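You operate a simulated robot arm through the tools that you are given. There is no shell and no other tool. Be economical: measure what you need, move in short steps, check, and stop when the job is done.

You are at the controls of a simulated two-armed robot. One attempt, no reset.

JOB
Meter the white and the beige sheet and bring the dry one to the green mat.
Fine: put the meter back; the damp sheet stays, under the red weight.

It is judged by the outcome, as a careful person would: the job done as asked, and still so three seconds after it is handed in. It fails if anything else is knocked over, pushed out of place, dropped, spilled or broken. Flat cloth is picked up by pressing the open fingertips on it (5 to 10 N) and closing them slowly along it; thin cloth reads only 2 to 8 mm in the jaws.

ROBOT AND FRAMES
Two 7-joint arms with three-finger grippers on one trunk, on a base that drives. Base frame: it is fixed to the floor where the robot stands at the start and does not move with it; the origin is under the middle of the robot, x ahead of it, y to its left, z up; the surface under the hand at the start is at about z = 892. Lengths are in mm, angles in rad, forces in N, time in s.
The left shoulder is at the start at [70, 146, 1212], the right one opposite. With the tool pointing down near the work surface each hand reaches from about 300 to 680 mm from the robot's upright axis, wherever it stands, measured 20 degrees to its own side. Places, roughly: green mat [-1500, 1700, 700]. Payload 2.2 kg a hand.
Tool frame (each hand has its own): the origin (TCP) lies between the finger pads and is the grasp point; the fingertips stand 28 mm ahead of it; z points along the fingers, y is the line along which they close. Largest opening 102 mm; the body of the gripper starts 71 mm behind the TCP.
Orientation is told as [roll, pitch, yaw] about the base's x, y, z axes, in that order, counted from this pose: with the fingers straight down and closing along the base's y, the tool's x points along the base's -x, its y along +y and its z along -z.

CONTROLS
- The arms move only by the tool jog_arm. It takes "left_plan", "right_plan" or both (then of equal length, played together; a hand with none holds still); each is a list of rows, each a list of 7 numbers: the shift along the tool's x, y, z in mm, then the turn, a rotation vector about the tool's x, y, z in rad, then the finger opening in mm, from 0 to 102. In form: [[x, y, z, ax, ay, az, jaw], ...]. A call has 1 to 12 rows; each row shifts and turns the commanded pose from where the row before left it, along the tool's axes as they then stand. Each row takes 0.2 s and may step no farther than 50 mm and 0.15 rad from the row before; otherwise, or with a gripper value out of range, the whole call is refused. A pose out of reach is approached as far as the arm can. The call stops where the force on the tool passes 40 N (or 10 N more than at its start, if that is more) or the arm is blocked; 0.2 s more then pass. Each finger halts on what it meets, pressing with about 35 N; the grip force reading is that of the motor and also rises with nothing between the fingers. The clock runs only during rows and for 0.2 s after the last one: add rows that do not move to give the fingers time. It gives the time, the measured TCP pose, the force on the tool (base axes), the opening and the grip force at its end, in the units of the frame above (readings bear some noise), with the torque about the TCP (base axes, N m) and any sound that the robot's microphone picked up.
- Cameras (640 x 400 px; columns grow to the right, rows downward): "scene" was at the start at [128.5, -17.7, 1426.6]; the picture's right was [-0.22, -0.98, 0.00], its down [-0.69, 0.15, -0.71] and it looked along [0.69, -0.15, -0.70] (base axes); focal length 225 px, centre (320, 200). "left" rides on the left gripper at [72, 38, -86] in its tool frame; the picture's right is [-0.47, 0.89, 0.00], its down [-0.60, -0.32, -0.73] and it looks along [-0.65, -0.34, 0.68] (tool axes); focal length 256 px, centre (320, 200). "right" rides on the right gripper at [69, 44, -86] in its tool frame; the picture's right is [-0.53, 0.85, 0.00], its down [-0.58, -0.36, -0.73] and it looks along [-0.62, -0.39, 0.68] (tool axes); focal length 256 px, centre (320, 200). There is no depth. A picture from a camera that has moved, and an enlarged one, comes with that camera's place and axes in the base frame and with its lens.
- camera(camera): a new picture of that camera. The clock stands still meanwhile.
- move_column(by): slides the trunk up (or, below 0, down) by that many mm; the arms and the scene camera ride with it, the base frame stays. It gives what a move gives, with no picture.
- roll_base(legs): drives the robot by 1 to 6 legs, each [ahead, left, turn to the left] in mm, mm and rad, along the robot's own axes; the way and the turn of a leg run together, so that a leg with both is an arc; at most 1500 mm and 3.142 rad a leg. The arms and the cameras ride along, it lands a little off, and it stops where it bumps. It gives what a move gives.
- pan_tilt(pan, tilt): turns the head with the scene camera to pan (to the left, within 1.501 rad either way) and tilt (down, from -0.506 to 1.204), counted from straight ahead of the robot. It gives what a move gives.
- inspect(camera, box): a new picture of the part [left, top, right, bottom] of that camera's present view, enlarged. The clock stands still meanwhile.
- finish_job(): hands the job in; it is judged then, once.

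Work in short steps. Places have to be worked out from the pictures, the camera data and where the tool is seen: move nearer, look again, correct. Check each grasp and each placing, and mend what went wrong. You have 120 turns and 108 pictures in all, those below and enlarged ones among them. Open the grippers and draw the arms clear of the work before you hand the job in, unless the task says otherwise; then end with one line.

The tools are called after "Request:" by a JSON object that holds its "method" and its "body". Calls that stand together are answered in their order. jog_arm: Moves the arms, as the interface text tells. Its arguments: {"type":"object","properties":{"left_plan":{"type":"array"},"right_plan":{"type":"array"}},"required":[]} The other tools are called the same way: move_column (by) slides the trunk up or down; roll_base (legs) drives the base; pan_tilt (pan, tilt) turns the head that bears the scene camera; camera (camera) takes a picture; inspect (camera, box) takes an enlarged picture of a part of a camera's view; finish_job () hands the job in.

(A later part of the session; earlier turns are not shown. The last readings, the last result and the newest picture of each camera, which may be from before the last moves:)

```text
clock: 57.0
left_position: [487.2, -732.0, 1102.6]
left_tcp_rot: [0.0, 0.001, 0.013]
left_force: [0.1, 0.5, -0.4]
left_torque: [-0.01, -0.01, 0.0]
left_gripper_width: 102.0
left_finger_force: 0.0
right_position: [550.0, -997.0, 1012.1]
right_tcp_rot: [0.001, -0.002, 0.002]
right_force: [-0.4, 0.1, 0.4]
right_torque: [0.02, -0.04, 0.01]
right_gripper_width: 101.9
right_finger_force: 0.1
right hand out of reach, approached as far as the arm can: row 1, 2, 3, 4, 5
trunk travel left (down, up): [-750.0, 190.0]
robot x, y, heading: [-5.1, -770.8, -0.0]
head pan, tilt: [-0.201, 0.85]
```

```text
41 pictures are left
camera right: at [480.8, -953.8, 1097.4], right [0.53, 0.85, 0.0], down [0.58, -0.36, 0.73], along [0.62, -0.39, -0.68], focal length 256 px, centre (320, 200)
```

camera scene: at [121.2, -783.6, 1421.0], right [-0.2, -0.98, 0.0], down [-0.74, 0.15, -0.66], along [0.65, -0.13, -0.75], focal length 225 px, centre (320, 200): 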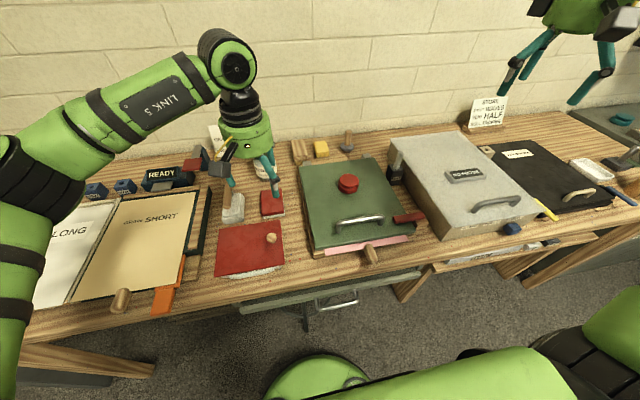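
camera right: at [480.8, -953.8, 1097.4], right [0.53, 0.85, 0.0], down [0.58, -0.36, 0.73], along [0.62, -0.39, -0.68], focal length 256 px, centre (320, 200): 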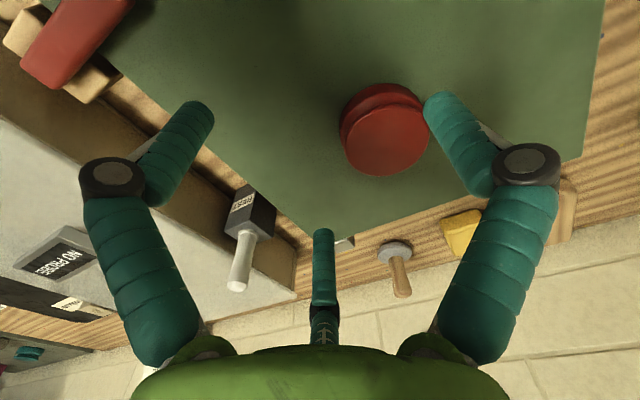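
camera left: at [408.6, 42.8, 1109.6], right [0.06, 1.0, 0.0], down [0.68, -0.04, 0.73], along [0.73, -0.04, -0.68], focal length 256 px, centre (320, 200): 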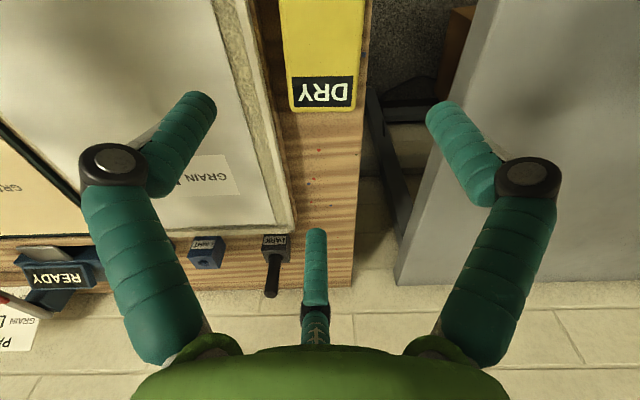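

The arm is at its limit at this height. The base front is still ~100 mm off the bench edge, so I drive 50 mm ahead (the hand stays well above everything).

Request:
{"method": "roll_base", "body": {"legs": [[50, 0, 0]]}}

Request:
{"method": "jog_arm", "body": {"right_plan": [[0, 0, 0, 0, 0, 0, 102]]}}

```text
clock: 57.9
left_position: [530.2, -732.5, 1105.1]
left_tcp_rot: [-0.001, -0.005, 0.015]
left_force: [-0.3, 0.0, -0.5]
left_torque: [0.02, -0.07, 0.03]
left_gripper_width: 102.2
left_finger_force: 0.1
right_position: [596.4, -999.3, 1013.7]
right_tcp_rot: [0.001, -0.007, 0.001]
right_force: [-1.4, -0.2, 0.2]
right_torque: [-0.02, -0.08, 0.02]
right_gripper_width: 102.1
right_finger_force: 0.0
trunk travel left (down, up): [-750.0, 190.0]
robot x, y, heading: [48.1, -771.1, 0.001]
head pan, tilt: [-0.201, 0.85]
```

```text
clock: 58.3
left_position: [536.5, -731.5, 1102.6]
left_tcp_rot: [0.001, 0.001, 0.015]
left_force: [-0.5, -0.1, 0.2]
left_torque: [0.0, 0.02, -0.04]
left_gripper_width: 102.0
left_finger_force: 0.1
right_position: [599.6, -996.9, 1011.7]
right_tcp_rot: [0.001, -0.004, 0.002]
right_force: [-0.4, 0.4, -0.1]
right_torque: [0.02, -0.03, -0.04]
right_gripper_width: 101.9
right_finger_force: 0.0
trunk travel left (down, up): [-750.0, 190.0]
robot x, y, heading: [42.8, -768.3, 0.004]
head pan, tilt: [-0.201, 0.85]
```

Now I move over the weight centre (592, −968) at z ≈ 985.

Request:
{"method": "jog_arm", "body": {"right_plan": [[4, 14, 13, 0, 0, 0, 102], [4, 14, 13, 0, 0, 0, 102], [0, 0, 0, 0, 0, 0, 102]]}}

Request:
{"method": "camera", "body": {"camera": "right"}}

```text
clock: 59.1
left_position: [536.2, -731.6, 1103.5]
left_tcp_rot: [0.0, 0.001, 0.014]
left_force: [0.2, 1.3, -0.5]
left_torque: [-0.02, -0.02, -0.02]
left_gripper_width: 101.8
left_finger_force: 0.0
right_position: [578.8, -978.7, 991.0]
right_tcp_rot: [0.0, -0.004, 0.002]
right_force: [-1.0, -0.1, -0.1]
right_torque: [0.02, -0.02, 0.01]
right_gripper_width: 102.0
right_finger_force: 0.1
right hand out of reach, approached as far as the arm can: row 1, 2
trunk travel left (down, up): [-750.0, 190.0]
robot x, y, heading: [42.7, -771.1, 0.005]
head pan, tilt: [-0.201, 0.85]
```

```text
40 pictures are left
camera right: at [510.2, -933.8, 1077.5], right [0.53, 0.85, 0.0], down [0.57, -0.36, 0.73], along [0.62, -0.39, -0.68], focal length 256 px, centre (320, 200)
```

right: 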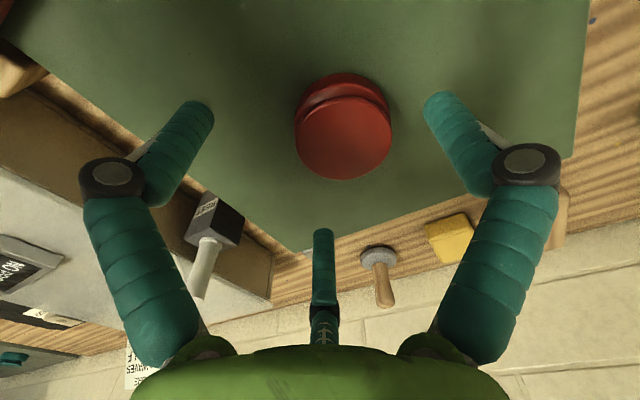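

The commanded pose seems to have run ahead of the measured one while out of reach. I command back toward the robot until it is reachable again, to resynchronise.

Request:
{"method": "jog_arm", "body": {"right_plan": [[20, 0, 0, 0, 0, 0, 102], [20, 0, 0, 0, 0, 0, 102]]}}

```text
clock: 59.7
left_position: [535.9, -732.4, 1103.9]
left_tcp_rot: [-0.001, 0.002, 0.012]
left_force: [-0.5, -0.7, 0.1]
left_torque: [-0.03, 0.01, -0.03]
left_gripper_width: 102.1
left_finger_force: 0.1
right_position: [540.5, -977.5, 991.4]
right_tcp_rot: [0.001, -0.005, 0.003]
right_force: [-0.3, -0.1, 0.5]
right_torque: [-0.03, -0.03, 0.01]
right_gripper_width: 102.0
right_finger_force: 0.0
trunk travel left (down, up): [-750.0, 190.0]
robot x, y, heading: [43.1, -771.2, 0.001]
head pan, tilt: [-0.201, 0.85]
```

It follows again. I approach the weight from here in a straight line.

Request:
{"method": "jog_arm", "body": {"right_plan": [[20, 5, 5, 0, 0, 0, 102], [0, 5, 5, 0, 0, 0, 102], [-18, 0, 0, 0, 0, 0, 102], [-18, 0, 0, 0, 0, 0, 102], [-18, 0, 0, 0, 0, 0, 102], [-18, 0, 0, 0, 0, 0, 102]]}}

```text
clock: 61.1
left_position: [536.6, -731.6, 1102.9]
left_tcp_rot: [-0.001, -0.001, 0.011]
left_force: [1.0, -0.2, -0.4]
left_torque: [0.0, 0.03, -0.01]
left_gripper_width: 101.9
left_finger_force: 0.0
right_position: [577.9, -978.7, 987.5]
right_tcp_rot: [0.001, -0.005, 0.002]
right_force: [1.0, 0.5, 0.8]
right_torque: [0.0, 0.0, -0.01]
right_gripper_width: 101.9
right_finger_force: 0.1
right hand out of reach, approached as far as the arm can: row 5, 6
trunk travel left (down, up): [-750.0, 190.0]
robot x, y, heading: [46.1, -768.9, 0.002]
head pan, tilt: [-0.201, 0.85]
```

About 15 mm short. I drive a little: 20 mm ahead and 40 mm left, so that the target is more on the arm's own side.

Request:
{"method": "roll_base", "body": {"legs": [[20, 40, 0]]}}

Request:
{"method": "jog_arm", "body": {"right_plan": [[0, 0, 0, 0, 0, 0, 102]]}}

```text
clock: 62.0
left_position: [554.4, -697.2, 1104.6]
left_tcp_rot: [0.006, -0.003, 0.014]
left_force: [-0.2, -1.1, 0.5]
left_torque: [0.07, -0.02, -0.01]
left_gripper_width: 102.3
left_finger_force: 0.0
right_position: [595.4, -941.9, 987.3]
right_tcp_rot: [0.004, -0.006, 0.0]
right_force: [-0.1, -0.9, 1.1]
right_torque: [0.03, -0.05, -0.01]
right_gripper_width: 101.8
right_finger_force: 0.0
trunk travel left (down, up): [-750.0, 190.0]
robot x, y, heading: [62.1, -735.0, -0.001]
head pan, tilt: [-0.201, 0.85]
```

```text
clock: 62.4
left_position: [554.5, -693.4, 1103.6]
left_tcp_rot: [0.0, 0.0, 0.013]
left_force: [-0.4, -0.1, -0.7]
left_torque: [0.0, -0.03, 0.02]
left_gripper_width: 102.2
left_finger_force: 0.1
right_position: [597.4, -939.1, 986.3]
right_tcp_rot: [0.002, -0.006, -0.001]
right_force: [0.6, 0.2, -0.4]
right_torque: [0.01, 0.0, 0.01]
right_gripper_width: 101.7
right_finger_force: 0.1
trunk travel left (down, up): [-750.0, 190.0]
robot x, y, heading: [65.8, -737.1, -0.001]
head pan, tilt: [-0.201, 0.85]
```

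Now I shift to (591, −968) and look.

Request:
{"method": "jog_arm", "body": {"right_plan": [[6, -10, 0, 0, 0.005, 0, 102], [0, -19, 0, 0, 0, 0, 102], [0, 0, 0, 0, 0, 0, 102]]}}

Request:
{"method": "camera", "body": {"camera": "right"}}

```text
clock: 63.2
left_position: [554.6, -693.5, 1102.4]
left_tcp_rot: [-0.001, 0.0, 0.012]
left_force: [-0.1, -1.0, 0.2]
left_torque: [-0.01, -0.01, 0.02]
left_gripper_width: 102.0
left_finger_force: 0.0
right_position: [592.4, -967.7, 988.5]
right_tcp_rot: [-0.001, 0.0, -0.001]
right_force: [0.0, -0.2, 0.1]
right_torque: [0.0, -0.03, 0.0]
right_gripper_width: 101.8
right_finger_force: 0.0
trunk travel left (down, up): [-750.0, 190.0]
robot x, y, heading: [63.9, -733.3, -0.002]
head pan, tilt: [-0.201, 0.85]
```

```text
39 pictures are left
camera right: at [523.2, -924.2, 1074.9], right [0.53, 0.85, 0.0], down [0.58, -0.36, 0.73], along [0.62, -0.39, -0.68], focal length 256 px, centre (320, 200)
```

right: 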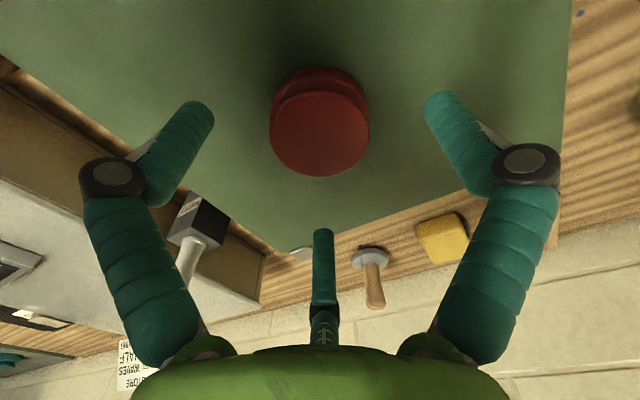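

The weight is exactly on the tool axis. I descend in steps with the fingers open to tips ≈ 920.

Request:
{"method": "jog_arm", "body": {"right_plan": [[0, 0, 12, 0, 0, 0, 102], [0, 0, 12, 0, 0, 0, 102], [0, 0, 8, 0, 0, 0, 102], [0, 0, 6, 0, 0, 0, 102], [0, 0, 3, 0, 0, 0, 102]]}}

Request:
{"method": "camera", "body": {"camera": "right"}}

Request:
{"method": "inspect", "body": {"camera": "scene", "box": [280, 120, 440, 240]}}

```text
clock: 64.4
left_position: [556.3, -692.4, 1103.3]
left_tcp_rot: [-0.001, 0.001, 0.011]
left_force: [0.1, -0.6, -0.3]
left_torque: [0.01, 0.01, -0.02]
left_gripper_width: 102.0
left_finger_force: 0.1
right_position: [591.6, -967.6, 947.2]
right_tcp_rot: [-0.001, 0.0, 0.001]
right_force: [0.3, -0.7, 0.1]
right_torque: [-0.03, 0.01, 0.03]
right_gripper_width: 102.0
right_finger_force: 0.1
trunk travel left (down, up): [-750.0, 190.0]
robot x, y, heading: [63.5, -733.4, 0.005]
head pan, tilt: [-0.201, 0.85]
```

```text
38 pictures are left
camera right: at [522.3, -924.3, 1033.5], right [0.53, 0.85, 0.0], down [0.58, -0.36, 0.73], along [0.62, -0.39, -0.68], focal length 256 px, centre (320, 200)
```

right: 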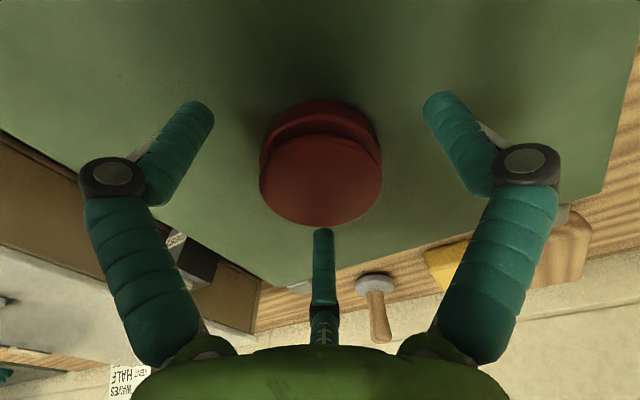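

```text
3.33 times, centred on (360, 180) of scene
camera zoom: at [190.7, -747.4, 1421.0], right [-0.2, -0.98, 0.0], down [-0.74, 0.15, -0.66], along [0.65, -0.13, -0.75], focal length 749 px, centre (187, 267)
```

zoom: 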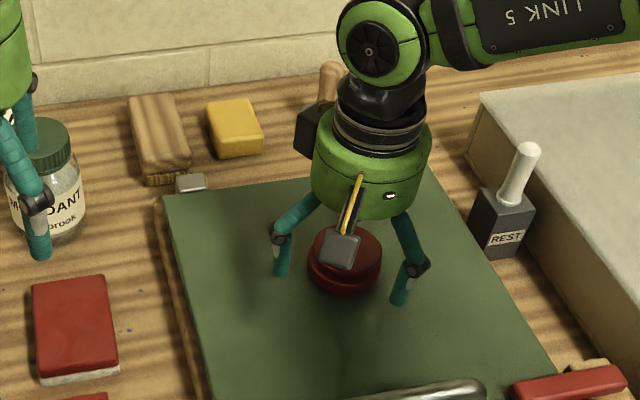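

Disc top is level with the TCP and the fingers surround it. I close slowly.

Request:
{"method": "jog_arm", "body": {"right_plan": [[0, 0, 0, 0, 0, 0, 88], [0, 0, 0, 0, 0, 0, 76], [0, 0, 0, 0, 0, 0, 68], [0, 0, 0, 0, 0, 0, 62], [0, 0, 0, 0, 0, 0, 56], [0, 0, 0, 0, 0, 0, 50], [0, 0, 0, 0, 0, 0, 44], [0, 0, 0, 0, 0, 0, 38], [0, 0, 0, 0, 0, 0, 32], [0, 0, 0, 0, 0, 0, 32]]}}

Request:
{"method": "camera", "body": {"camera": "right"}}

```text
clock: 66.6
left_position: [554.6, -691.5, 1103.4]
left_tcp_rot: [0.0, -0.001, 0.012]
left_force: [1.4, 1.0, 0.3]
left_torque: [0.01, -0.01, -0.02]
left_gripper_width: 101.8
left_finger_force: 0.0
right_position: [591.4, -969.8, 947.1]
right_tcp_rot: [0.001, -0.001, -0.001]
right_force: [2.1, -0.5, 3.1]
right_torque: [-0.03, -0.07, 0.02]
right_gripper_width: 62.4
right_finger_force: 35.1
trunk travel left (down, up): [-750.0, 190.0]
robot x, y, heading: [68.8, -732.3, -0.001]
head pan, tilt: [-0.201, 0.85]
```

```text
36 pictures are left
camera right: at [522.4, -924.3, 1033.6], right [0.53, 0.85, 0.0], down [0.58, -0.36, 0.73], along [0.62, -0.39, -0.68], focal length 256 px, centre (320, 200)
```

right: 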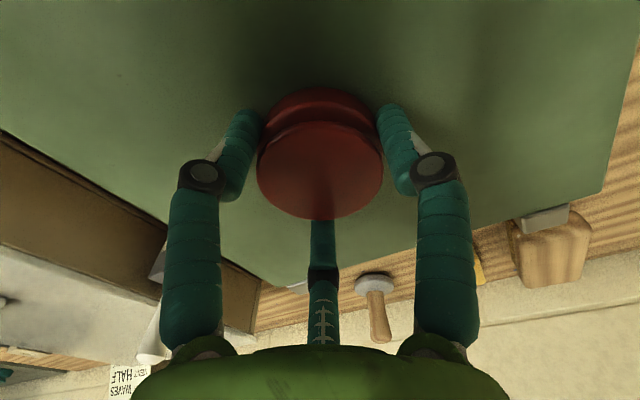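

Gripped at 62.4 mm with 35 N. I lift gently and check whether the weight comes free of the lid.

Request:
{"method": "jog_arm", "body": {"right_plan": [[0, 0, -3, 0, 0, 0, 30], [0, 0, -5, 0, 0, 0, 30], [0, 0, -8, 0, 0, 0, 30], [0, 0, -8, 0, 0, 0, 30], [0, 0, 0, 0, 0, 0, 30]]}}

Request:
{"method": "inspect", "body": {"camera": "scene", "box": [280, 120, 440, 240]}}

```text
clock: 67.8
left_position: [556.6, -692.7, 1103.4]
left_tcp_rot: [0.001, 0.002, 0.013]
left_force: [-0.3, 0.0, 0.3]
left_torque: [0.0, 0.01, -0.02]
left_gripper_width: 101.9
left_finger_force: 0.1
right_position: [591.1, -968.4, 970.8]
right_tcp_rot: [-0.001, 0.001, 0.0]
right_force: [0.1, 0.7, -5.2]
right_torque: [0.02, 0.0, -0.02]
right_gripper_width: 62.8
right_finger_force: 35.4
trunk travel left (down, up): [-750.0, 190.0]
robot x, y, heading: [65.9, -732.4, 0.001]
head pan, tilt: [-0.201, 0.85]
```

```text
3.33 times, centred on (360, 180) of scene
camera zoom: at [191.5, -747.8, 1420.9], right [-0.2, -0.98, 0.0], down [-0.74, 0.15, -0.66], along [0.65, -0.13, -0.75], focal length 749 px, centre (187, 267)
```

zoom: 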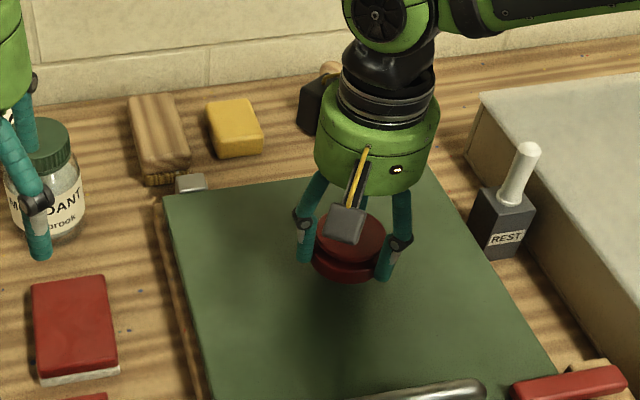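

The weight (≈0.5 kg) is free and held. I draw it in and up, then back off and drive left toward the white sheet.

Request:
{"method": "jog_arm", "body": {"right_plan": [[10, 0, -30, 0, 0, 0, 30], [20, 0, -30, 0, 0, 0, 30], [20, 0, -30, 0, 0, 0, 30], [0, 0, -10, 0, 0, 0, 30]]}}

Request:
{"method": "roll_base", "body": {"legs": [[-45, 0, 0], [0, 765, 0]]}}

Request:
{"method": "camera", "body": {"camera": "scene"}}

```text
clock: 68.8
left_position: [555.2, -692.1, 1102.0]
left_tcp_rot: [0.001, 0.004, 0.013]
left_force: [1.6, -0.2, -0.1]
left_torque: [0.03, 0.03, -0.01]
left_gripper_width: 101.9
left_finger_force: 0.0
right_position: [542.0, -968.2, 1070.6]
right_tcp_rot: [-0.002, 0.0, 0.0]
right_force: [0.6, -0.9, -4.7]
right_torque: [0.01, 0.01, -0.03]
right_gripper_width: 62.3
right_finger_force: 35.0
trunk travel left (down, up): [-750.0, 190.0]
robot x, y, heading: [64.3, -733.1, 0.004]
head pan, tilt: [-0.201, 0.85]
```

```text
clock: 73.5
left_position: [511.8, 72.0, 1103.0]
left_tcp_rot: [0.0, 0.001, 0.007]
left_force: [0.4, 0.4, 0.7]
left_torque: [0.02, 0.02, 0.01]
left_gripper_width: 102.0
left_finger_force: 0.0
right_position: [497.6, -203.3, 1069.1]
right_tcp_rot: [0.001, 0.001, -0.005]
right_force: [0.3, 0.0, -3.8]
right_torque: [0.0, -0.02, 0.04]
right_gripper_width: 62.8
right_finger_force: 34.8
trunk travel left (down, up): [-750.0, 190.0]
robot x, y, heading: [22.3, 35.3, -0.002]
head pan, tilt: [-0.201, 0.85]
```

```text
34 pictures are left
camera scene: at [147.2, 19.6, 1420.9], right [-0.2, -0.98, 0.0], down [-0.74, 0.15, -0.66], along [0.65, -0.13, -0.75], focal length 225 px, centre (320, 200)
```

scene: 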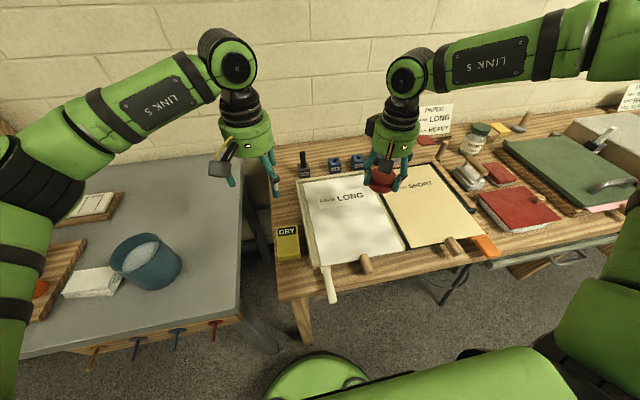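

The sheet's centre is about (528, −147). I bring the weight over it and lower to z ≈ 965.

Request:
{"method": "jog_arm", "body": {"right_plan": [[-8, 26, 30, 0, 0, 0, 30], [-8, 26, 30, 0, 0, 0, 30], [0, 0, 30, 0, 0, 0, 30], [0, 0, 15, 0, 0, 0, 30], [0, 0, 0, 0, 0, 0, 30]]}}

Request:
{"method": "camera", "body": {"camera": "right"}}

```text
clock: 74.7
left_position: [512.5, 73.3, 1102.3]
left_tcp_rot: [-0.001, 0.0, 0.008]
left_force: [0.2, 0.1, 0.6]
left_torque: [0.01, -0.02, 0.05]
left_gripper_width: 101.8
left_finger_force: 0.0
right_position: [514.2, -150.4, 963.8]
right_tcp_rot: [-0.001, 0.002, -0.006]
right_force: [0.1, -0.3, -5.0]
right_torque: [-0.01, -0.03, 0.01]
right_gripper_width: 62.3
right_finger_force: 34.8
trunk travel left (down, up): [-750.0, 190.0]
robot x, y, heading: [22.3, 35.6, -0.006]
head pan, tilt: [-0.201, 0.85]
```

```text
33 pictures are left
camera right: at [445.6, -106.0, 1051.4], right [0.54, 0.84, 0.0], down [0.58, -0.37, 0.73], along [0.61, -0.39, -0.68], focal length 256 px, centre (320, 200)
```

right: 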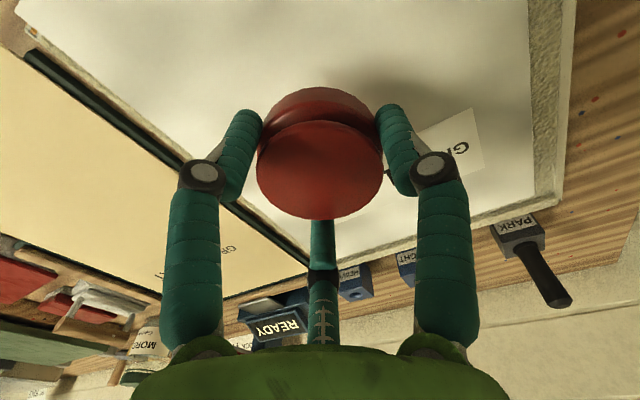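

Over the sheet's middle. I lower in small steps until contact.

Request:
{"method": "jog_arm", "body": {"right_plan": [[0, 0, 10, 0, 0, 0, 30], [0, 0, 8, 0, 0, 0, 30], [0, 0, 5, 0, 0, 0, 30], [0, 0, 0, 0, 0, 0, 30]]}}

```text
clock: 75.7
left_position: [513.1, 71.6, 1102.8]
left_tcp_rot: [0.0, 0.003, 0.005]
left_force: [0.0, 0.6, 0.4]
left_torque: [-0.02, -0.01, 0.01]
left_gripper_width: 102.2
left_finger_force: 0.0
right_position: [510.4, -153.8, 945.9]
right_tcp_rot: [0.003, 0.003, -0.006]
right_force: [0.3, 0.2, -4.9]
right_torque: [-0.01, 0.03, 0.03]
right_gripper_width: 62.7
right_finger_force: 35.1
right hand out of reach, approached as far as the arm can: row 2
trunk travel left (down, up): [-750.0, 190.0]
robot x, y, heading: [19.0, 39.4, 0.001]
head pan, tilt: [-0.201, 0.85]
```

The reach limit is near; I come 25 mm closer and continue down.

Request:
{"method": "jog_arm", "body": {"right_plan": [[25, 0, 0, 0, 0, 0, 30], [0, 0, 5, 0, 0, 0, 30], [0, 0, 4, 0, 0, 0, 30], [0, 0, 0, 0, 0, 0, 30]]}}

```text
clock: 76.7
left_position: [511.0, 74.3, 1102.3]
left_tcp_rot: [0.0, 0.0, 0.006]
left_force: [0.5, -0.3, 0.1]
left_torque: [0.0, -0.01, 0.0]
left_gripper_width: 101.9
left_finger_force: 0.1
right_position: [487.4, -152.4, 934.8]
right_tcp_rot: [0.0, 0.002, -0.005]
right_force: [-0.1, -0.4, -4.6]
right_torque: [0.0, 0.01, 0.0]
right_gripper_width: 62.5
right_finger_force: 34.9
trunk travel left (down, up): [-750.0, 190.0]
robot x, y, heading: [23.3, 37.4, -0.003]
head pan, tilt: [-0.201, 0.85]
```

Request:
{"method": "jog_arm", "body": {"right_plan": [[0, 0, 3, 0, 0, 0, 30], [0, 0, 2, 0, 0, 0, 30]]}}

Request:
{"method": "camera", "body": {"camera": "right"}}

```text
clock: 77.2
left_position: [512.4, 74.4, 1102.9]
left_tcp_rot: [0.0, -0.002, 0.008]
left_force: [0.5, -0.3, 0.4]
left_torque: [-0.03, 0.01, -0.02]
left_gripper_width: 102.1
left_finger_force: 0.1
right_position: [486.2, -151.7, 931.0]
right_tcp_rot: [-0.001, 0.002, -0.004]
right_force: [-0.2, -0.4, -5.1]
right_torque: [-0.01, 0.01, -0.03]
right_gripper_width: 62.3
right_finger_force: 35.1
trunk travel left (down, up): [-750.0, 190.0]
robot x, y, heading: [26.6, 37.7, -0.003]
head pan, tilt: [-0.201, 0.85]
```

```text
32 pictures are left
camera right: at [417.7, -108.1, 1017.1], right [0.54, 0.84, 0.0], down [0.58, -0.37, 0.73], along [0.61, -0.39, -0.68], focal length 256 px, centre (320, 200)
```

right: 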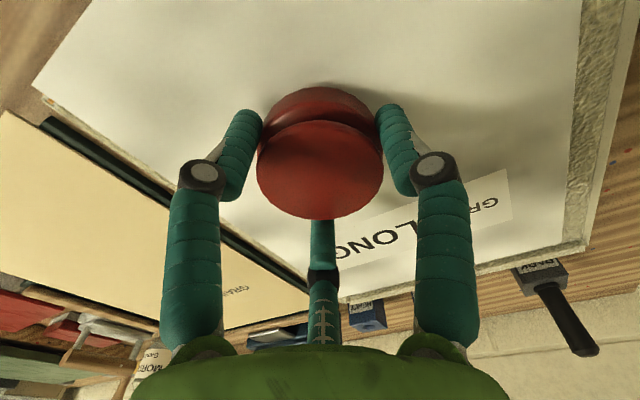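

Still hanging a bit above. Continue.

Request:
{"method": "jog_arm", "body": {"right_plan": [[0, 0, 3, 0, 0, 0, 30], [0, 0, 3, 0, 0, 0, 30]]}}

```text
clock: 77.8
left_position: [510.8, 74.1, 1102.6]
left_tcp_rot: [-0.001, 0.0, 0.006]
left_force: [-0.2, -0.1, -0.5]
left_torque: [-0.01, -0.01, 0.02]
left_gripper_width: 101.9
left_finger_force: 0.0
right_position: [486.0, -151.7, 925.8]
right_tcp_rot: [0.0, -0.004, -0.006]
right_force: [-0.8, -1.1, 5.5]
right_torque: [0.02, 0.07, 0.01]
right_gripper_width: 62.6
right_finger_force: 34.6
trunk travel left (down, up): [-750.0, 190.0]
robot x, y, heading: [19.9, 36.8, -0.002]
head pan, tilt: [-0.201, 0.85]
```

The weight stands on the sheet (force turned to +5 N). I open slowly and rise.

Request:
{"method": "jog_arm", "body": {"right_plan": [[0, 0, 0, 0, 0, 0, 58], [0, 0, 0, 0, 0, 0, 66], [0, 0, 0, 0, 0, 0, 76], [0, 0, 0, 0, 0, 0, 90], [0, 0, 0, 0, 0, 0, 102], [0, 0, -15, 0, 0, 0, 102], [0, 0, -40, 0, 0, 0, 102], [0, 0, -40, 0, 0, 0, 102], [0, 0, -40, 0, 0, 0, 102]]}}

Request:
{"method": "camera", "body": {"camera": "scene"}}

```text
clock: 79.8
left_position: [511.0, 74.0, 1102.9]
left_tcp_rot: [0.001, 0.0, 0.006]
left_force: [-0.9, 0.0, 0.0]
left_torque: [0.04, -0.03, -0.02]
left_gripper_width: 101.9
left_finger_force: 0.0
right_position: [485.6, -152.0, 1059.4]
right_tcp_rot: [0.001, 0.001, -0.004]
right_force: [-0.3, 0.1, 0.4]
right_torque: [0.01, 0.03, -0.01]
right_gripper_width: 102.1
right_finger_force: 0.1
trunk travel left (down, up): [-750.0, 190.0]
robot x, y, heading: [21.7, 31.0, -0.002]
head pan, tilt: [-0.201, 0.85]
```

```text
31 pictures are left
camera scene: at [145.6, 21.2, 1421.0], right [-0.2, -0.98, 0.0], down [-0.74, 0.15, -0.66], along [0.65, -0.13, -0.75], focal length 225 px, centre (320, 200)
```

scene: 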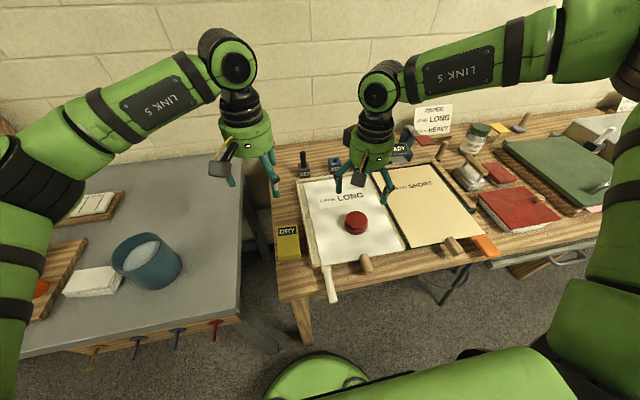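

The weight is on the white sheet. Now the beige sheet: I look closely at the wooden peg at its near edge, which may be its handle.

Request:
{"method": "inspect", "body": {"camera": "scene", "box": [400, 210, 520, 280]}}

Request:
{"method": "inspect", "body": {"camera": "scene", "box": [290, 160, 510, 290]}}

```text
5.33 times, centred on (460, 245) of scene
camera zoom: at [145.6, 21.2, 1421.0], right [-0.2, -0.98, 0.0], down [-0.74, 0.15, -0.66], along [0.65, -0.13, -0.75], focal length 1198 px, centre (-427, -40)
```

zoom: 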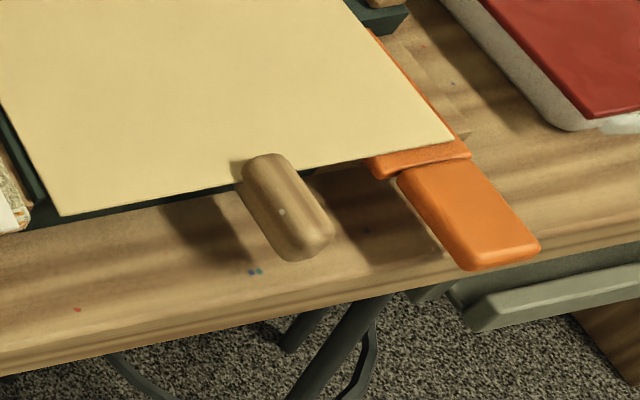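

```text
2.91 times, centred on (400, 225) of scene
camera zoom: at [145.6, 21.2, 1421.0], right [-0.2, -0.98, 0.0], down [-0.74, 0.15, -0.66], along [0.65, -0.13, -0.75], focal length 653 px, centre (87, 127)
```

zoom: 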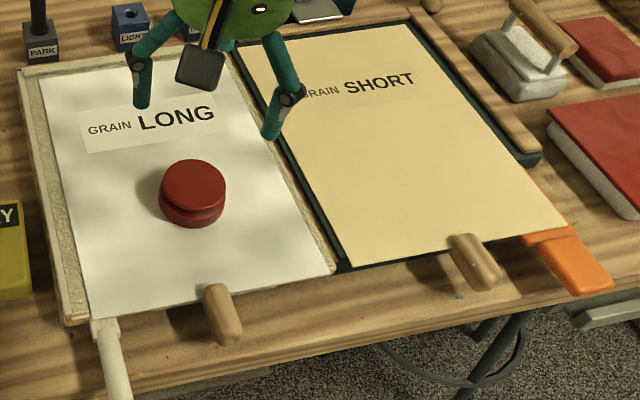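

The pegs are handles fixed to the sheets. I'll grip the beige peg (x 345–398, y ≈ −384) with the right hand, turned so two fingers straddle it and the third stays off its free end. I drive right and turn the right hand by −0.48 rad.

Request:
{"method": "roll_base", "body": {"legs": [[0, -235, 0]]}}

Request:
{"method": "jog_arm", "body": {"right_plan": [[20, 0, 0, 0, 0, 0.12, 102], [20, 0, 0, 0, 0, 0.12, 102], [20, 0, 0, 0, 0, 0.12, 80], [20, 0, 0, 0, 0, 0.12, 60]]}}

Request:
{"method": "camera", "body": {"camera": "scene"}}

Request:
{"method": "camera", "body": {"camera": "right"}}

```text
clock: 81.6
left_position: [510.2, -160.2, 1102.8]
left_tcp_rot: [-0.002, 0.0, 0.004]
left_force: [0.1, -0.7, -0.3]
left_torque: [-0.03, -0.08, -0.02]
left_gripper_width: 102.0
left_finger_force: 0.0
right_position: [485.1, -385.5, 1058.7]
right_tcp_rot: [-0.002, 0.001, -0.006]
right_force: [-0.4, -0.2, -0.2]
right_torque: [0.02, -0.01, -0.04]
right_gripper_width: 102.0
right_finger_force: 0.1
trunk travel left (down, up): [-750.0, 190.0]
robot x, y, heading: [19.8, -198.9, -0.01]
head pan, tilt: [-0.201, 0.85]
```

```text
clock: 82.6
left_position: [511.0, -161.1, 1102.7]
left_tcp_rot: [-0.001, 0.0, 0.005]
left_force: [-0.2, 1.2, -0.5]
left_torque: [0.01, -0.03, 0.02]
left_gripper_width: 102.1
left_finger_force: 0.1
right_position: [408.1, -370.9, 1059.2]
right_tcp_rot: [0.0, -0.001, -0.488]
right_force: [0.3, 0.3, 0.6]
right_torque: [-0.03, -0.04, 0.02]
right_gripper_width: 60.3
right_finger_force: 0.1
trunk travel left (down, up): [-750.0, 190.0]
robot x, y, heading: [15.6, -201.3, -0.01]
head pan, tilt: [-0.201, 0.85]
```

```text
28 pictures are left
camera scene: at [144.5, -213.8, 1421.1], right [-0.2, -0.98, 0.0], down [-0.73, 0.15, -0.66], along [0.65, -0.14, -0.75], focal length 225 px, centre (320, 200)
```

scene: 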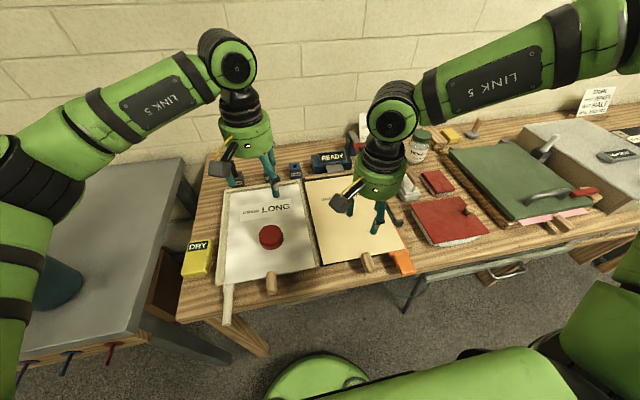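

```text
27 pictures are left
camera right: at [367.6, -299.4, 1145.7], right [0.87, 0.5, 0.0], down [0.34, -0.59, 0.73], along [0.36, -0.64, -0.68], focal length 256 px, centre (320, 200)
```

right: 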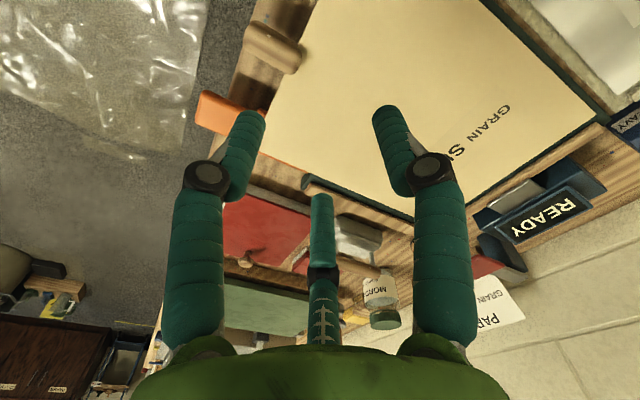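

Peg centre confirmed at about (370, −386). I move over it (TCP 359, −386) and down to z ≈ 945.

Request:
{"method": "jog_arm", "body": {"right_plan": [[9, -9, 28, 0, 0, 0, 60], [9, -9, 28, 0, 0, 0, 60], [9, -9, 28, 0, 0, 0, 60], [9, -9, 28, 0, 0, 0, 60], [0, 0, 0, 0, 0, 0, 60]]}}

Request:
{"method": "camera", "body": {"camera": "right"}}

Request:
{"method": "inspect", "body": {"camera": "scene", "box": [310, 210, 430, 290]}}

```text
clock: 83.8
left_position: [510.1, -161.0, 1103.7]
left_tcp_rot: [-0.001, -0.001, 0.006]
left_force: [0.9, -0.2, -0.7]
left_torque: [0.05, 0.04, -0.02]
left_gripper_width: 102.0
left_finger_force: 0.2
right_position: [358.1, -387.4, 946.8]
right_tcp_rot: [-0.001, -0.001, -0.488]
right_force: [-0.9, -0.6, -1.1]
right_torque: [-0.03, -0.04, 0.02]
right_gripper_width: 60.0
right_finger_force: 0.1
trunk travel left (down, up): [-750.0, 190.0]
robot x, y, heading: [18.7, -199.6, -0.01]
head pan, tilt: [-0.201, 0.85]
```

```text
26 pictures are left
camera right: at [318.3, -316.1, 1033.4], right [0.87, 0.5, 0.0], down [0.34, -0.59, 0.73], along [0.36, -0.63, -0.68], focal length 256 px, centre (320, 200)
```

right: 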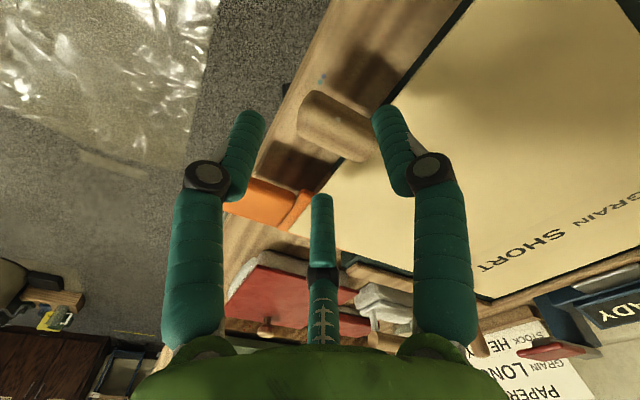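

```text
5.00 times, centred on (370, 250) of scene
camera zoom: at [145.0, -214.3, 1421.0], right [-0.2, -0.98, 0.0], down [-0.74, 0.15, -0.66], along [0.65, -0.14, -0.75], focal length 1123 px, centre (70, -50)
```

zoom: 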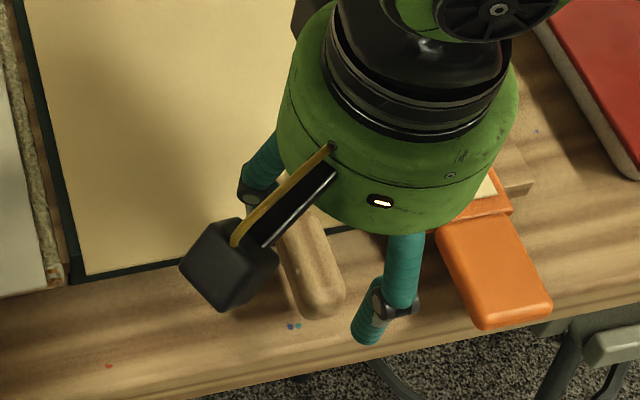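

The peg lies slightly +y of the axis and the inner finger is close to the sheet edge, so I shift (−6, +5), narrow to 52 and descend to just around the peg.

Request:
{"method": "jog_arm", "body": {"right_plan": [[7.6, 1.6, 0, 0, 0, 0, 54], [0, 0, 10, 0, 0, 0, 54], [0, 0, 10, 0, 0, 0, 54], [0, 0, 0, 0, 0, 0, 54]]}}

Request:
{"method": "camera", "body": {"camera": "right"}}

```text
clock: 84.8
left_position: [509.6, -162.0, 1103.8]
left_tcp_rot: [-0.001, 0.001, 0.005]
left_force: [0.3, -0.3, -0.4]
left_torque: [0.0, -0.01, 0.01]
left_gripper_width: 102.1
left_finger_force: 0.1
right_position: [352.7, -381.7, 926.6]
right_tcp_rot: [-0.001, 0.001, -0.486]
right_force: [0.8, 0.0, 0.1]
right_torque: [0.03, -0.01, 0.01]
right_gripper_width: 53.8
right_finger_force: 0.0
trunk travel left (down, up): [-750.0, 190.0]
robot x, y, heading: [21.7, -197.3, -0.005]
head pan, tilt: [-0.201, 0.85]
```

```text
24 pictures are left
camera right: at [312.2, -310.2, 1013.4], right [0.87, 0.5, 0.0], down [0.34, -0.59, 0.73], along [0.36, -0.63, -0.68], focal length 256 px, centre (320, 200)
```

right: 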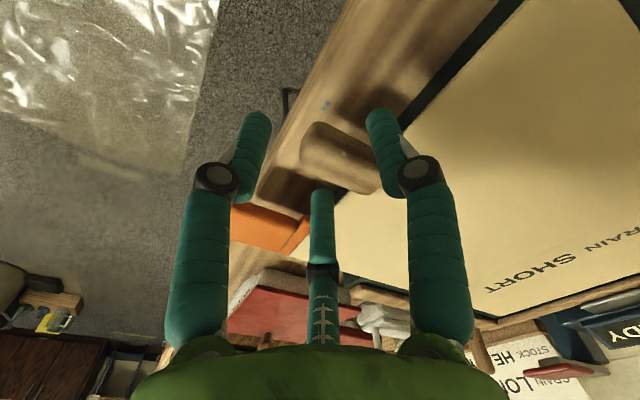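

Centred well: the peg passes between the two fingers, the sheet edge is clear. Down further with force checks.

Request:
{"method": "jog_arm", "body": {"right_plan": [[0, 0, 8, 0, 0, 0, 54], [0, 0, 6, 0, 0, 0, 54], [0, 0, 4, 0, 0, 0, 54], [0, 0, 0, 0, 0, 0, 54]]}}

Request:
{"method": "camera", "body": {"camera": "right"}}

```text
clock: 85.8
left_position: [511.1, -161.9, 1104.2]
left_tcp_rot: [-0.001, -0.001, 0.005]
left_force: [0.1, -0.2, -0.4]
left_torque: [-0.02, 0.04, 0.04]
left_gripper_width: 101.9
left_finger_force: 0.0
right_position: [352.4, -381.7, 908.4]
right_tcp_rot: [0.001, 0.002, -0.487]
right_force: [-1.1, -0.9, -0.3]
right_torque: [0.0, 0.01, 0.0]
right_gripper_width: 54.0
right_finger_force: 0.1
trunk travel left (down, up): [-750.0, 190.0]
robot x, y, heading: [23.0, -193.6, -0.003]
head pan, tilt: [-0.201, 0.85]
```

```text
23 pictures are left
camera right: at [312.2, -310.7, 995.5], right [0.87, 0.5, 0.0], down [0.34, -0.59, 0.73], along [0.36, -0.63, -0.68], focal length 256 px, centre (320, 200)
```

right: 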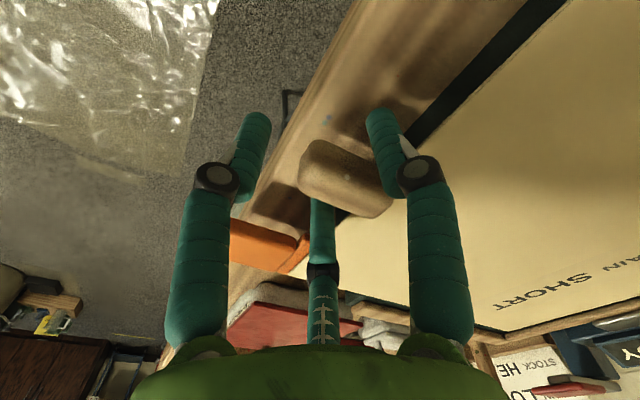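

The peg is now between the fingers. Down 5 mm more and close slowly.

Request:
{"method": "jog_arm", "body": {"right_plan": [[0, 0, 5, 0, 0, 0, 54], [0, 0, 0, 0, 0, 0, 48], [0, 0, 0, 0, 0, 0, 43], [0, 0, 0, 0, 0, 0, 38], [0, 0, 0, 0, 0, 0, 33], [0, 0, 0, 0, 0, 0, 28], [0, 0, 0, 0, 0, 0, 22], [0, 0, 0, 0, 0, 0, 16], [0, 0, 0, 0, 0, 0, 10], [0, 0, 0, 0, 0, 0, 6]]}}

Request:
{"method": "camera", "body": {"camera": "right"}}

```text
clock: 88.0
left_position: [510.5, -161.5, 1102.9]
left_tcp_rot: [0.0, 0.0, 0.006]
left_force: [-0.2, 0.0, 0.8]
left_torque: [0.0, -0.02, 0.02]
left_gripper_width: 101.9
left_finger_force: 0.0
right_position: [352.7, -381.9, 903.3]
right_tcp_rot: [0.0, 0.0, -0.487]
right_force: [0.5, -0.1, -1.1]
right_torque: [-0.01, 0.01, 0.01]
right_gripper_width: 23.1
right_finger_force: 34.7
trunk travel left (down, up): [-750.0, 190.0]
robot x, y, heading: [19.8, -195.9, -0.012]
head pan, tilt: [-0.201, 0.85]
```

```text
22 pictures are left
camera right: at [312.3, -311.1, 990.2], right [0.87, 0.5, 0.0], down [0.34, -0.59, 0.73], along [0.36, -0.63, -0.68], focal length 256 px, centre (320, 200)
```

right: 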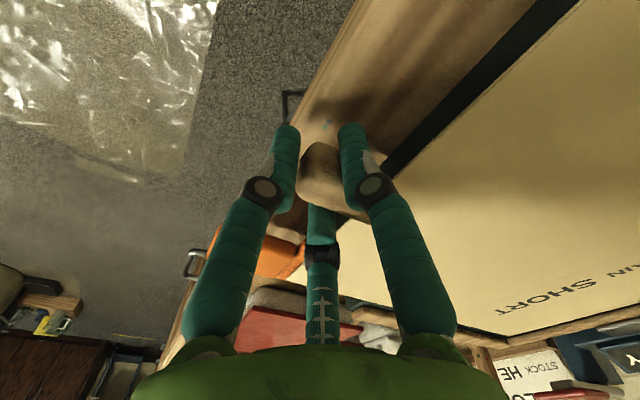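

Gripped at 23 mm with 35 N and no side force. I lift slowly 40 mm and look.

Request:
{"method": "jog_arm", "body": {"right_plan": [[0, 0, -4, 0, 0, 0, 4], [0, 0, -6, 0, 0, 0, 4], [0, 0, -10, 0, 0, 0, 4], [0, 0, -20, 0, 0, 0, 4], [0, 0, 0, 0, 0, 0, 4]]}}

Request:
{"method": "camera", "body": {"camera": "scene"}}

```text
clock: 89.2
left_position: [510.5, -162.2, 1102.3]
left_tcp_rot: [0.0, 0.0, 0.006]
left_force: [1.5, 0.0, -1.0]
left_torque: [-0.03, -0.01, -0.02]
left_gripper_width: 101.9
left_finger_force: 0.1
right_position: [351.7, -381.9, 943.9]
right_tcp_rot: [0.001, 0.001, -0.486]
right_force: [0.3, -0.2, 0.3]
right_torque: [-0.02, 0.01, -0.02]
right_gripper_width: 23.6
right_finger_force: 35.4
trunk travel left (down, up): [-750.0, 190.0]
robot x, y, heading: [18.5, -199.0, -0.009]
head pan, tilt: [-0.201, 0.85]
```

```text
21 pictures are left
camera scene: at [145.7, -214.7, 1420.9], right [-0.2, -0.98, 0.0], down [-0.74, 0.15, -0.66], along [0.65, -0.14, -0.75], focal length 225 px, centre (320, 200)
```

scene: 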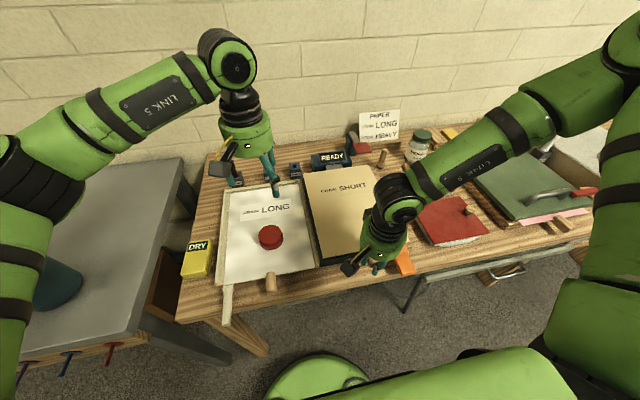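

The sheet seems raised; I zoom to confirm.

Request:
{"method": "inspect", "body": {"camera": "scene", "box": [280, 140, 440, 280]}}

```text
2.86 times, centred on (360, 210) of scene
camera zoom: at [145.7, -214.7, 1420.9], right [-0.2, -0.98, 0.0], down [-0.74, 0.15, -0.66], along [0.65, -0.14, -0.75], focal length 642 px, centre (206, 171)
```

zoom: 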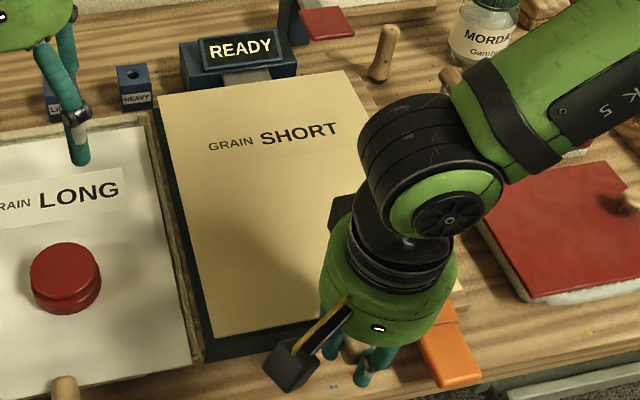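

The beige sheet is lifted and clear. I raise it to z ≈ 1060, back away from the bench and turn left to see the way.

Request:
{"method": "jog_arm", "body": {"right_plan": [[0, 0, -30, 0, 0, 0, 4], [0, 0, -30, 0, 0, 0, 4], [0, 0, -30, 0, 0, 0, 4], [0, 0, -30, 0, 0, 0, 4]]}}

Request:
{"method": "roll_base", "body": {"legs": [[-500, 0, 0], [0, 0, 1.57]]}}

Request:
{"method": "pan_tilt", "body": {"pan": 0.8, "tilt": 0.45}}

Request:
{"method": "camera", "body": {"camera": "scene"}}

```text
clock: 90.2
left_position: [510.0, -163.0, 1104.2]
left_tcp_rot: [-0.001, -0.001, 0.005]
left_force: [0.3, 0.6, -0.2]
left_torque: [-0.03, 0.01, -0.01]
left_gripper_width: 101.7
left_finger_force: 0.2
right_position: [350.7, -380.5, 1066.0]
right_tcp_rot: [0.0, 0.001, -0.486]
right_force: [-0.2, -0.1, 0.0]
right_torque: [0.0, 0.0, -0.02]
right_gripper_width: 23.2
right_finger_force: 34.9
trunk travel left (down, up): [-750.0, 190.0]
robot x, y, heading: [19.2, -197.6, -0.003]
head pan, tilt: [-0.201, 0.85]
```

```text
clock: 97.0
left_position: [-525.2, 297.5, 1103.0]
left_tcp_rot: [0.002, 0.0, 1.579]
left_force: [0.3, -0.9, -0.5]
left_torque: [-0.05, -0.02, -0.01]
left_gripper_width: 101.9
left_finger_force: 0.1
right_position: [-305.0, 139.4, 1063.5]
right_tcp_rot: [0.001, 0.001, 1.087]
right_force: [0.0, 1.0, 0.6]
right_torque: [0.01, 0.0, 0.02]
right_gripper_width: 23.0
right_finger_force: 34.8
trunk travel left (down, up): [-750.0, 190.0]
robot x, y, heading: [-485.8, -197.8, 1.566]
head pan, tilt: [-0.201, 0.85]
```

```text
clock: 98.3
left_position: [-525.1, 297.7, 1103.3]
left_tcp_rot: [0.001, 0.001, 1.579]
left_force: [0.1, -0.6, 0.4]
left_torque: [0.02, -0.03, 0.01]
left_gripper_width: 102.1
left_finger_force: 0.0
right_position: [-306.3, 140.7, 1064.0]
right_tcp_rot: [0.0, 0.002, 1.088]
right_force: [-0.6, 0.6, -0.3]
right_torque: [-0.05, 0.0, 0.01]
right_gripper_width: 23.2
right_finger_force: 34.9
trunk travel left (down, up): [-750.0, 190.0]
robot x, y, heading: [-486.5, -191.9, 1.574]
head pan, tilt: [0.799, 0.45]
```

```text
19 pictures are left
camera scene: at [-554.0, -79.4, 1455.4], right [0.7, 0.72, 0.0], down [0.31, -0.3, -0.9], along [-0.64, 0.63, -0.44], focal length 225 px, centre (320, 200)
```

scene: 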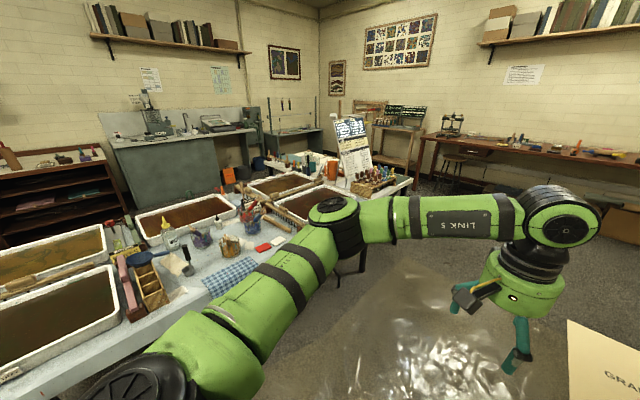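

The spot of the green mat projects to about (388, 184). I enlarge that region.

Request:
{"method": "inspect", "body": {"camera": "scene", "box": [250, 100, 450, 220]}}

```text
3.20 times, centred on (350, 160) of scene
camera zoom: at [-554.0, -79.4, 1455.4], right [0.7, 0.72, 0.0], down [0.31, -0.3, -0.9], along [-0.64, 0.63, -0.44], focal length 719 px, centre (224, 328)
```

zoom: 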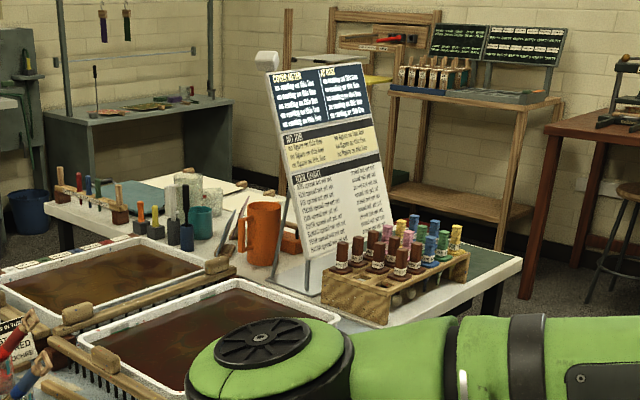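

The green mat shows at the far right corner of that table, just beyond a bottle rack. I raise and draw in the left arm, drive north along x ≈ −486 to y ≈ 1520, then turn left to face the table.

Request:
{"method": "jog_arm", "body": {"left_plan": [[25, 0, -37, 0, 0, 0, 60], [25, 0, -37, 0, 0, 0, 60], [25, 0, -37, 0, 0, 0, 60], [25, 0, -37, 0, 0, 0, 60], [25, 0, -20, 0, 0, 0, 60]]}}

Request:
{"method": "roll_base", "body": {"legs": [[1500, 0, 0], [210, 0, 0], [0, 0, 1.567]]}}

Request:
{"method": "pan_tilt", "body": {"pan": -0.2, "tilt": 0.7}}

Request:
{"method": "camera", "body": {"camera": "scene"}}

```text
clock: 99.5
left_position: [-524.2, 168.0, 1270.1]
left_tcp_rot: [0.0, -0.001, 1.579]
left_force: [-0.4, -0.1, -0.3]
left_torque: [0.04, 0.01, 0.02]
left_gripper_width: 60.1
left_finger_force: 0.2
right_position: [-304.7, 137.2, 1064.8]
right_tcp_rot: [-0.001, -0.001, 1.088]
right_force: [0.1, -0.2, 0.1]
right_torque: [0.03, -0.01, 0.0]
right_gripper_width: 23.4
right_finger_force: 35.0
trunk travel left (down, up): [-750.0, 190.0]
robot x, y, heading: [-488.6, -194.5, 1.569]
head pan, tilt: [0.799, 0.45]
```

```text
clock: 112.0
left_position: [-851.6, 1489.3, 1268.8]
left_tcp_rot: [0.001, -0.001, -3.13]
left_force: [-0.2, -0.4, -0.5]
left_torque: [-0.02, 0.01, 0.0]
left_gripper_width: 59.9
left_finger_force: 0.0
right_position: [-823.4, 1707.5, 1064.0]
right_tcp_rot: [0.0, 0.001, 2.662]
right_force: [0.7, 0.3, -1.0]
right_torque: [0.02, 0.0, -0.01]
right_gripper_width: 23.0
right_finger_force: 35.1
trunk travel left (down, up): [-750.0, 190.0]
robot x, y, heading: [-489.7, 1525.8, -3.141]
head pan, tilt: [0.799, 0.45]
```

```text
clock: 113.3
left_position: [-853.1, 1488.3, 1269.8]
left_tcp_rot: [0.0, 0.001, -3.128]
left_force: [0.1, 0.8, -0.1]
left_torque: [0.01, -0.02, 0.0]
left_gripper_width: 60.1
left_finger_force: 0.1
right_position: [-822.7, 1706.1, 1064.8]
right_tcp_rot: [0.001, 0.001, 2.661]
right_force: [0.3, -0.8, -0.9]
right_torque: [0.0, -0.02, 0.02]
right_gripper_width: 23.0
right_finger_force: 35.1
trunk travel left (down, up): [-750.0, 190.0]
robot x, y, heading: [-489.2, 1521.9, -3.145]
head pan, tilt: [-0.201, 0.7]
```

```text
17 pictures are left
camera scene: at [-624.4, 1542.7, 1433.3], right [0.2, 0.98, 0.0], down [0.63, -0.13, -0.77], along [-0.75, 0.15, -0.64], focal length 225 px, centre (320, 200)
```

scene: 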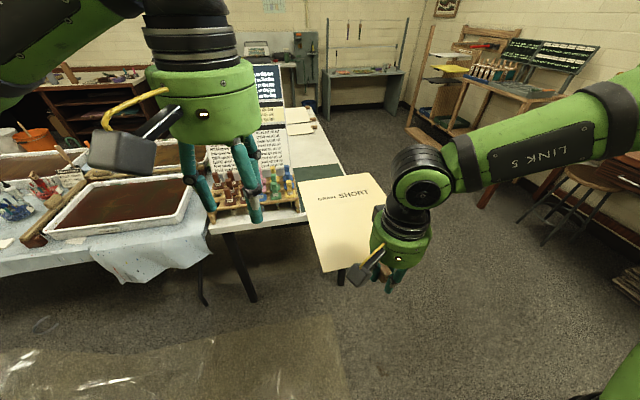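

The green mat lies right behind the sheet in this view. I zoom on it.

Request:
{"method": "inspect", "body": {"camera": "scene", "box": [200, 110, 400, 250]}}

```text
2.86 times, centred on (300, 180) of scene
camera zoom: at [-624.4, 1542.7, 1433.3], right [0.2, 0.98, 0.0], down [0.63, -0.13, -0.77], along [-0.75, 0.15, -0.64], focal length 642 px, centre (377, 257)
```

zoom: 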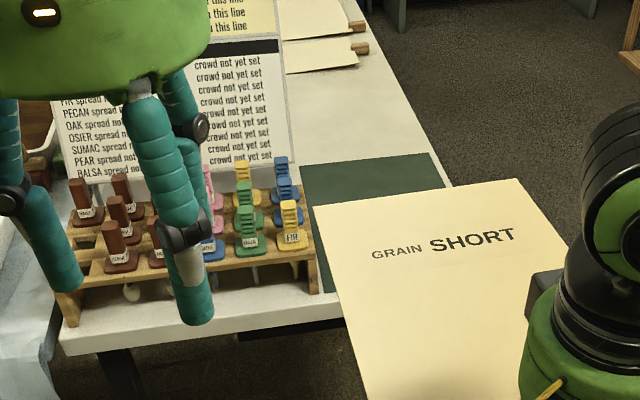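

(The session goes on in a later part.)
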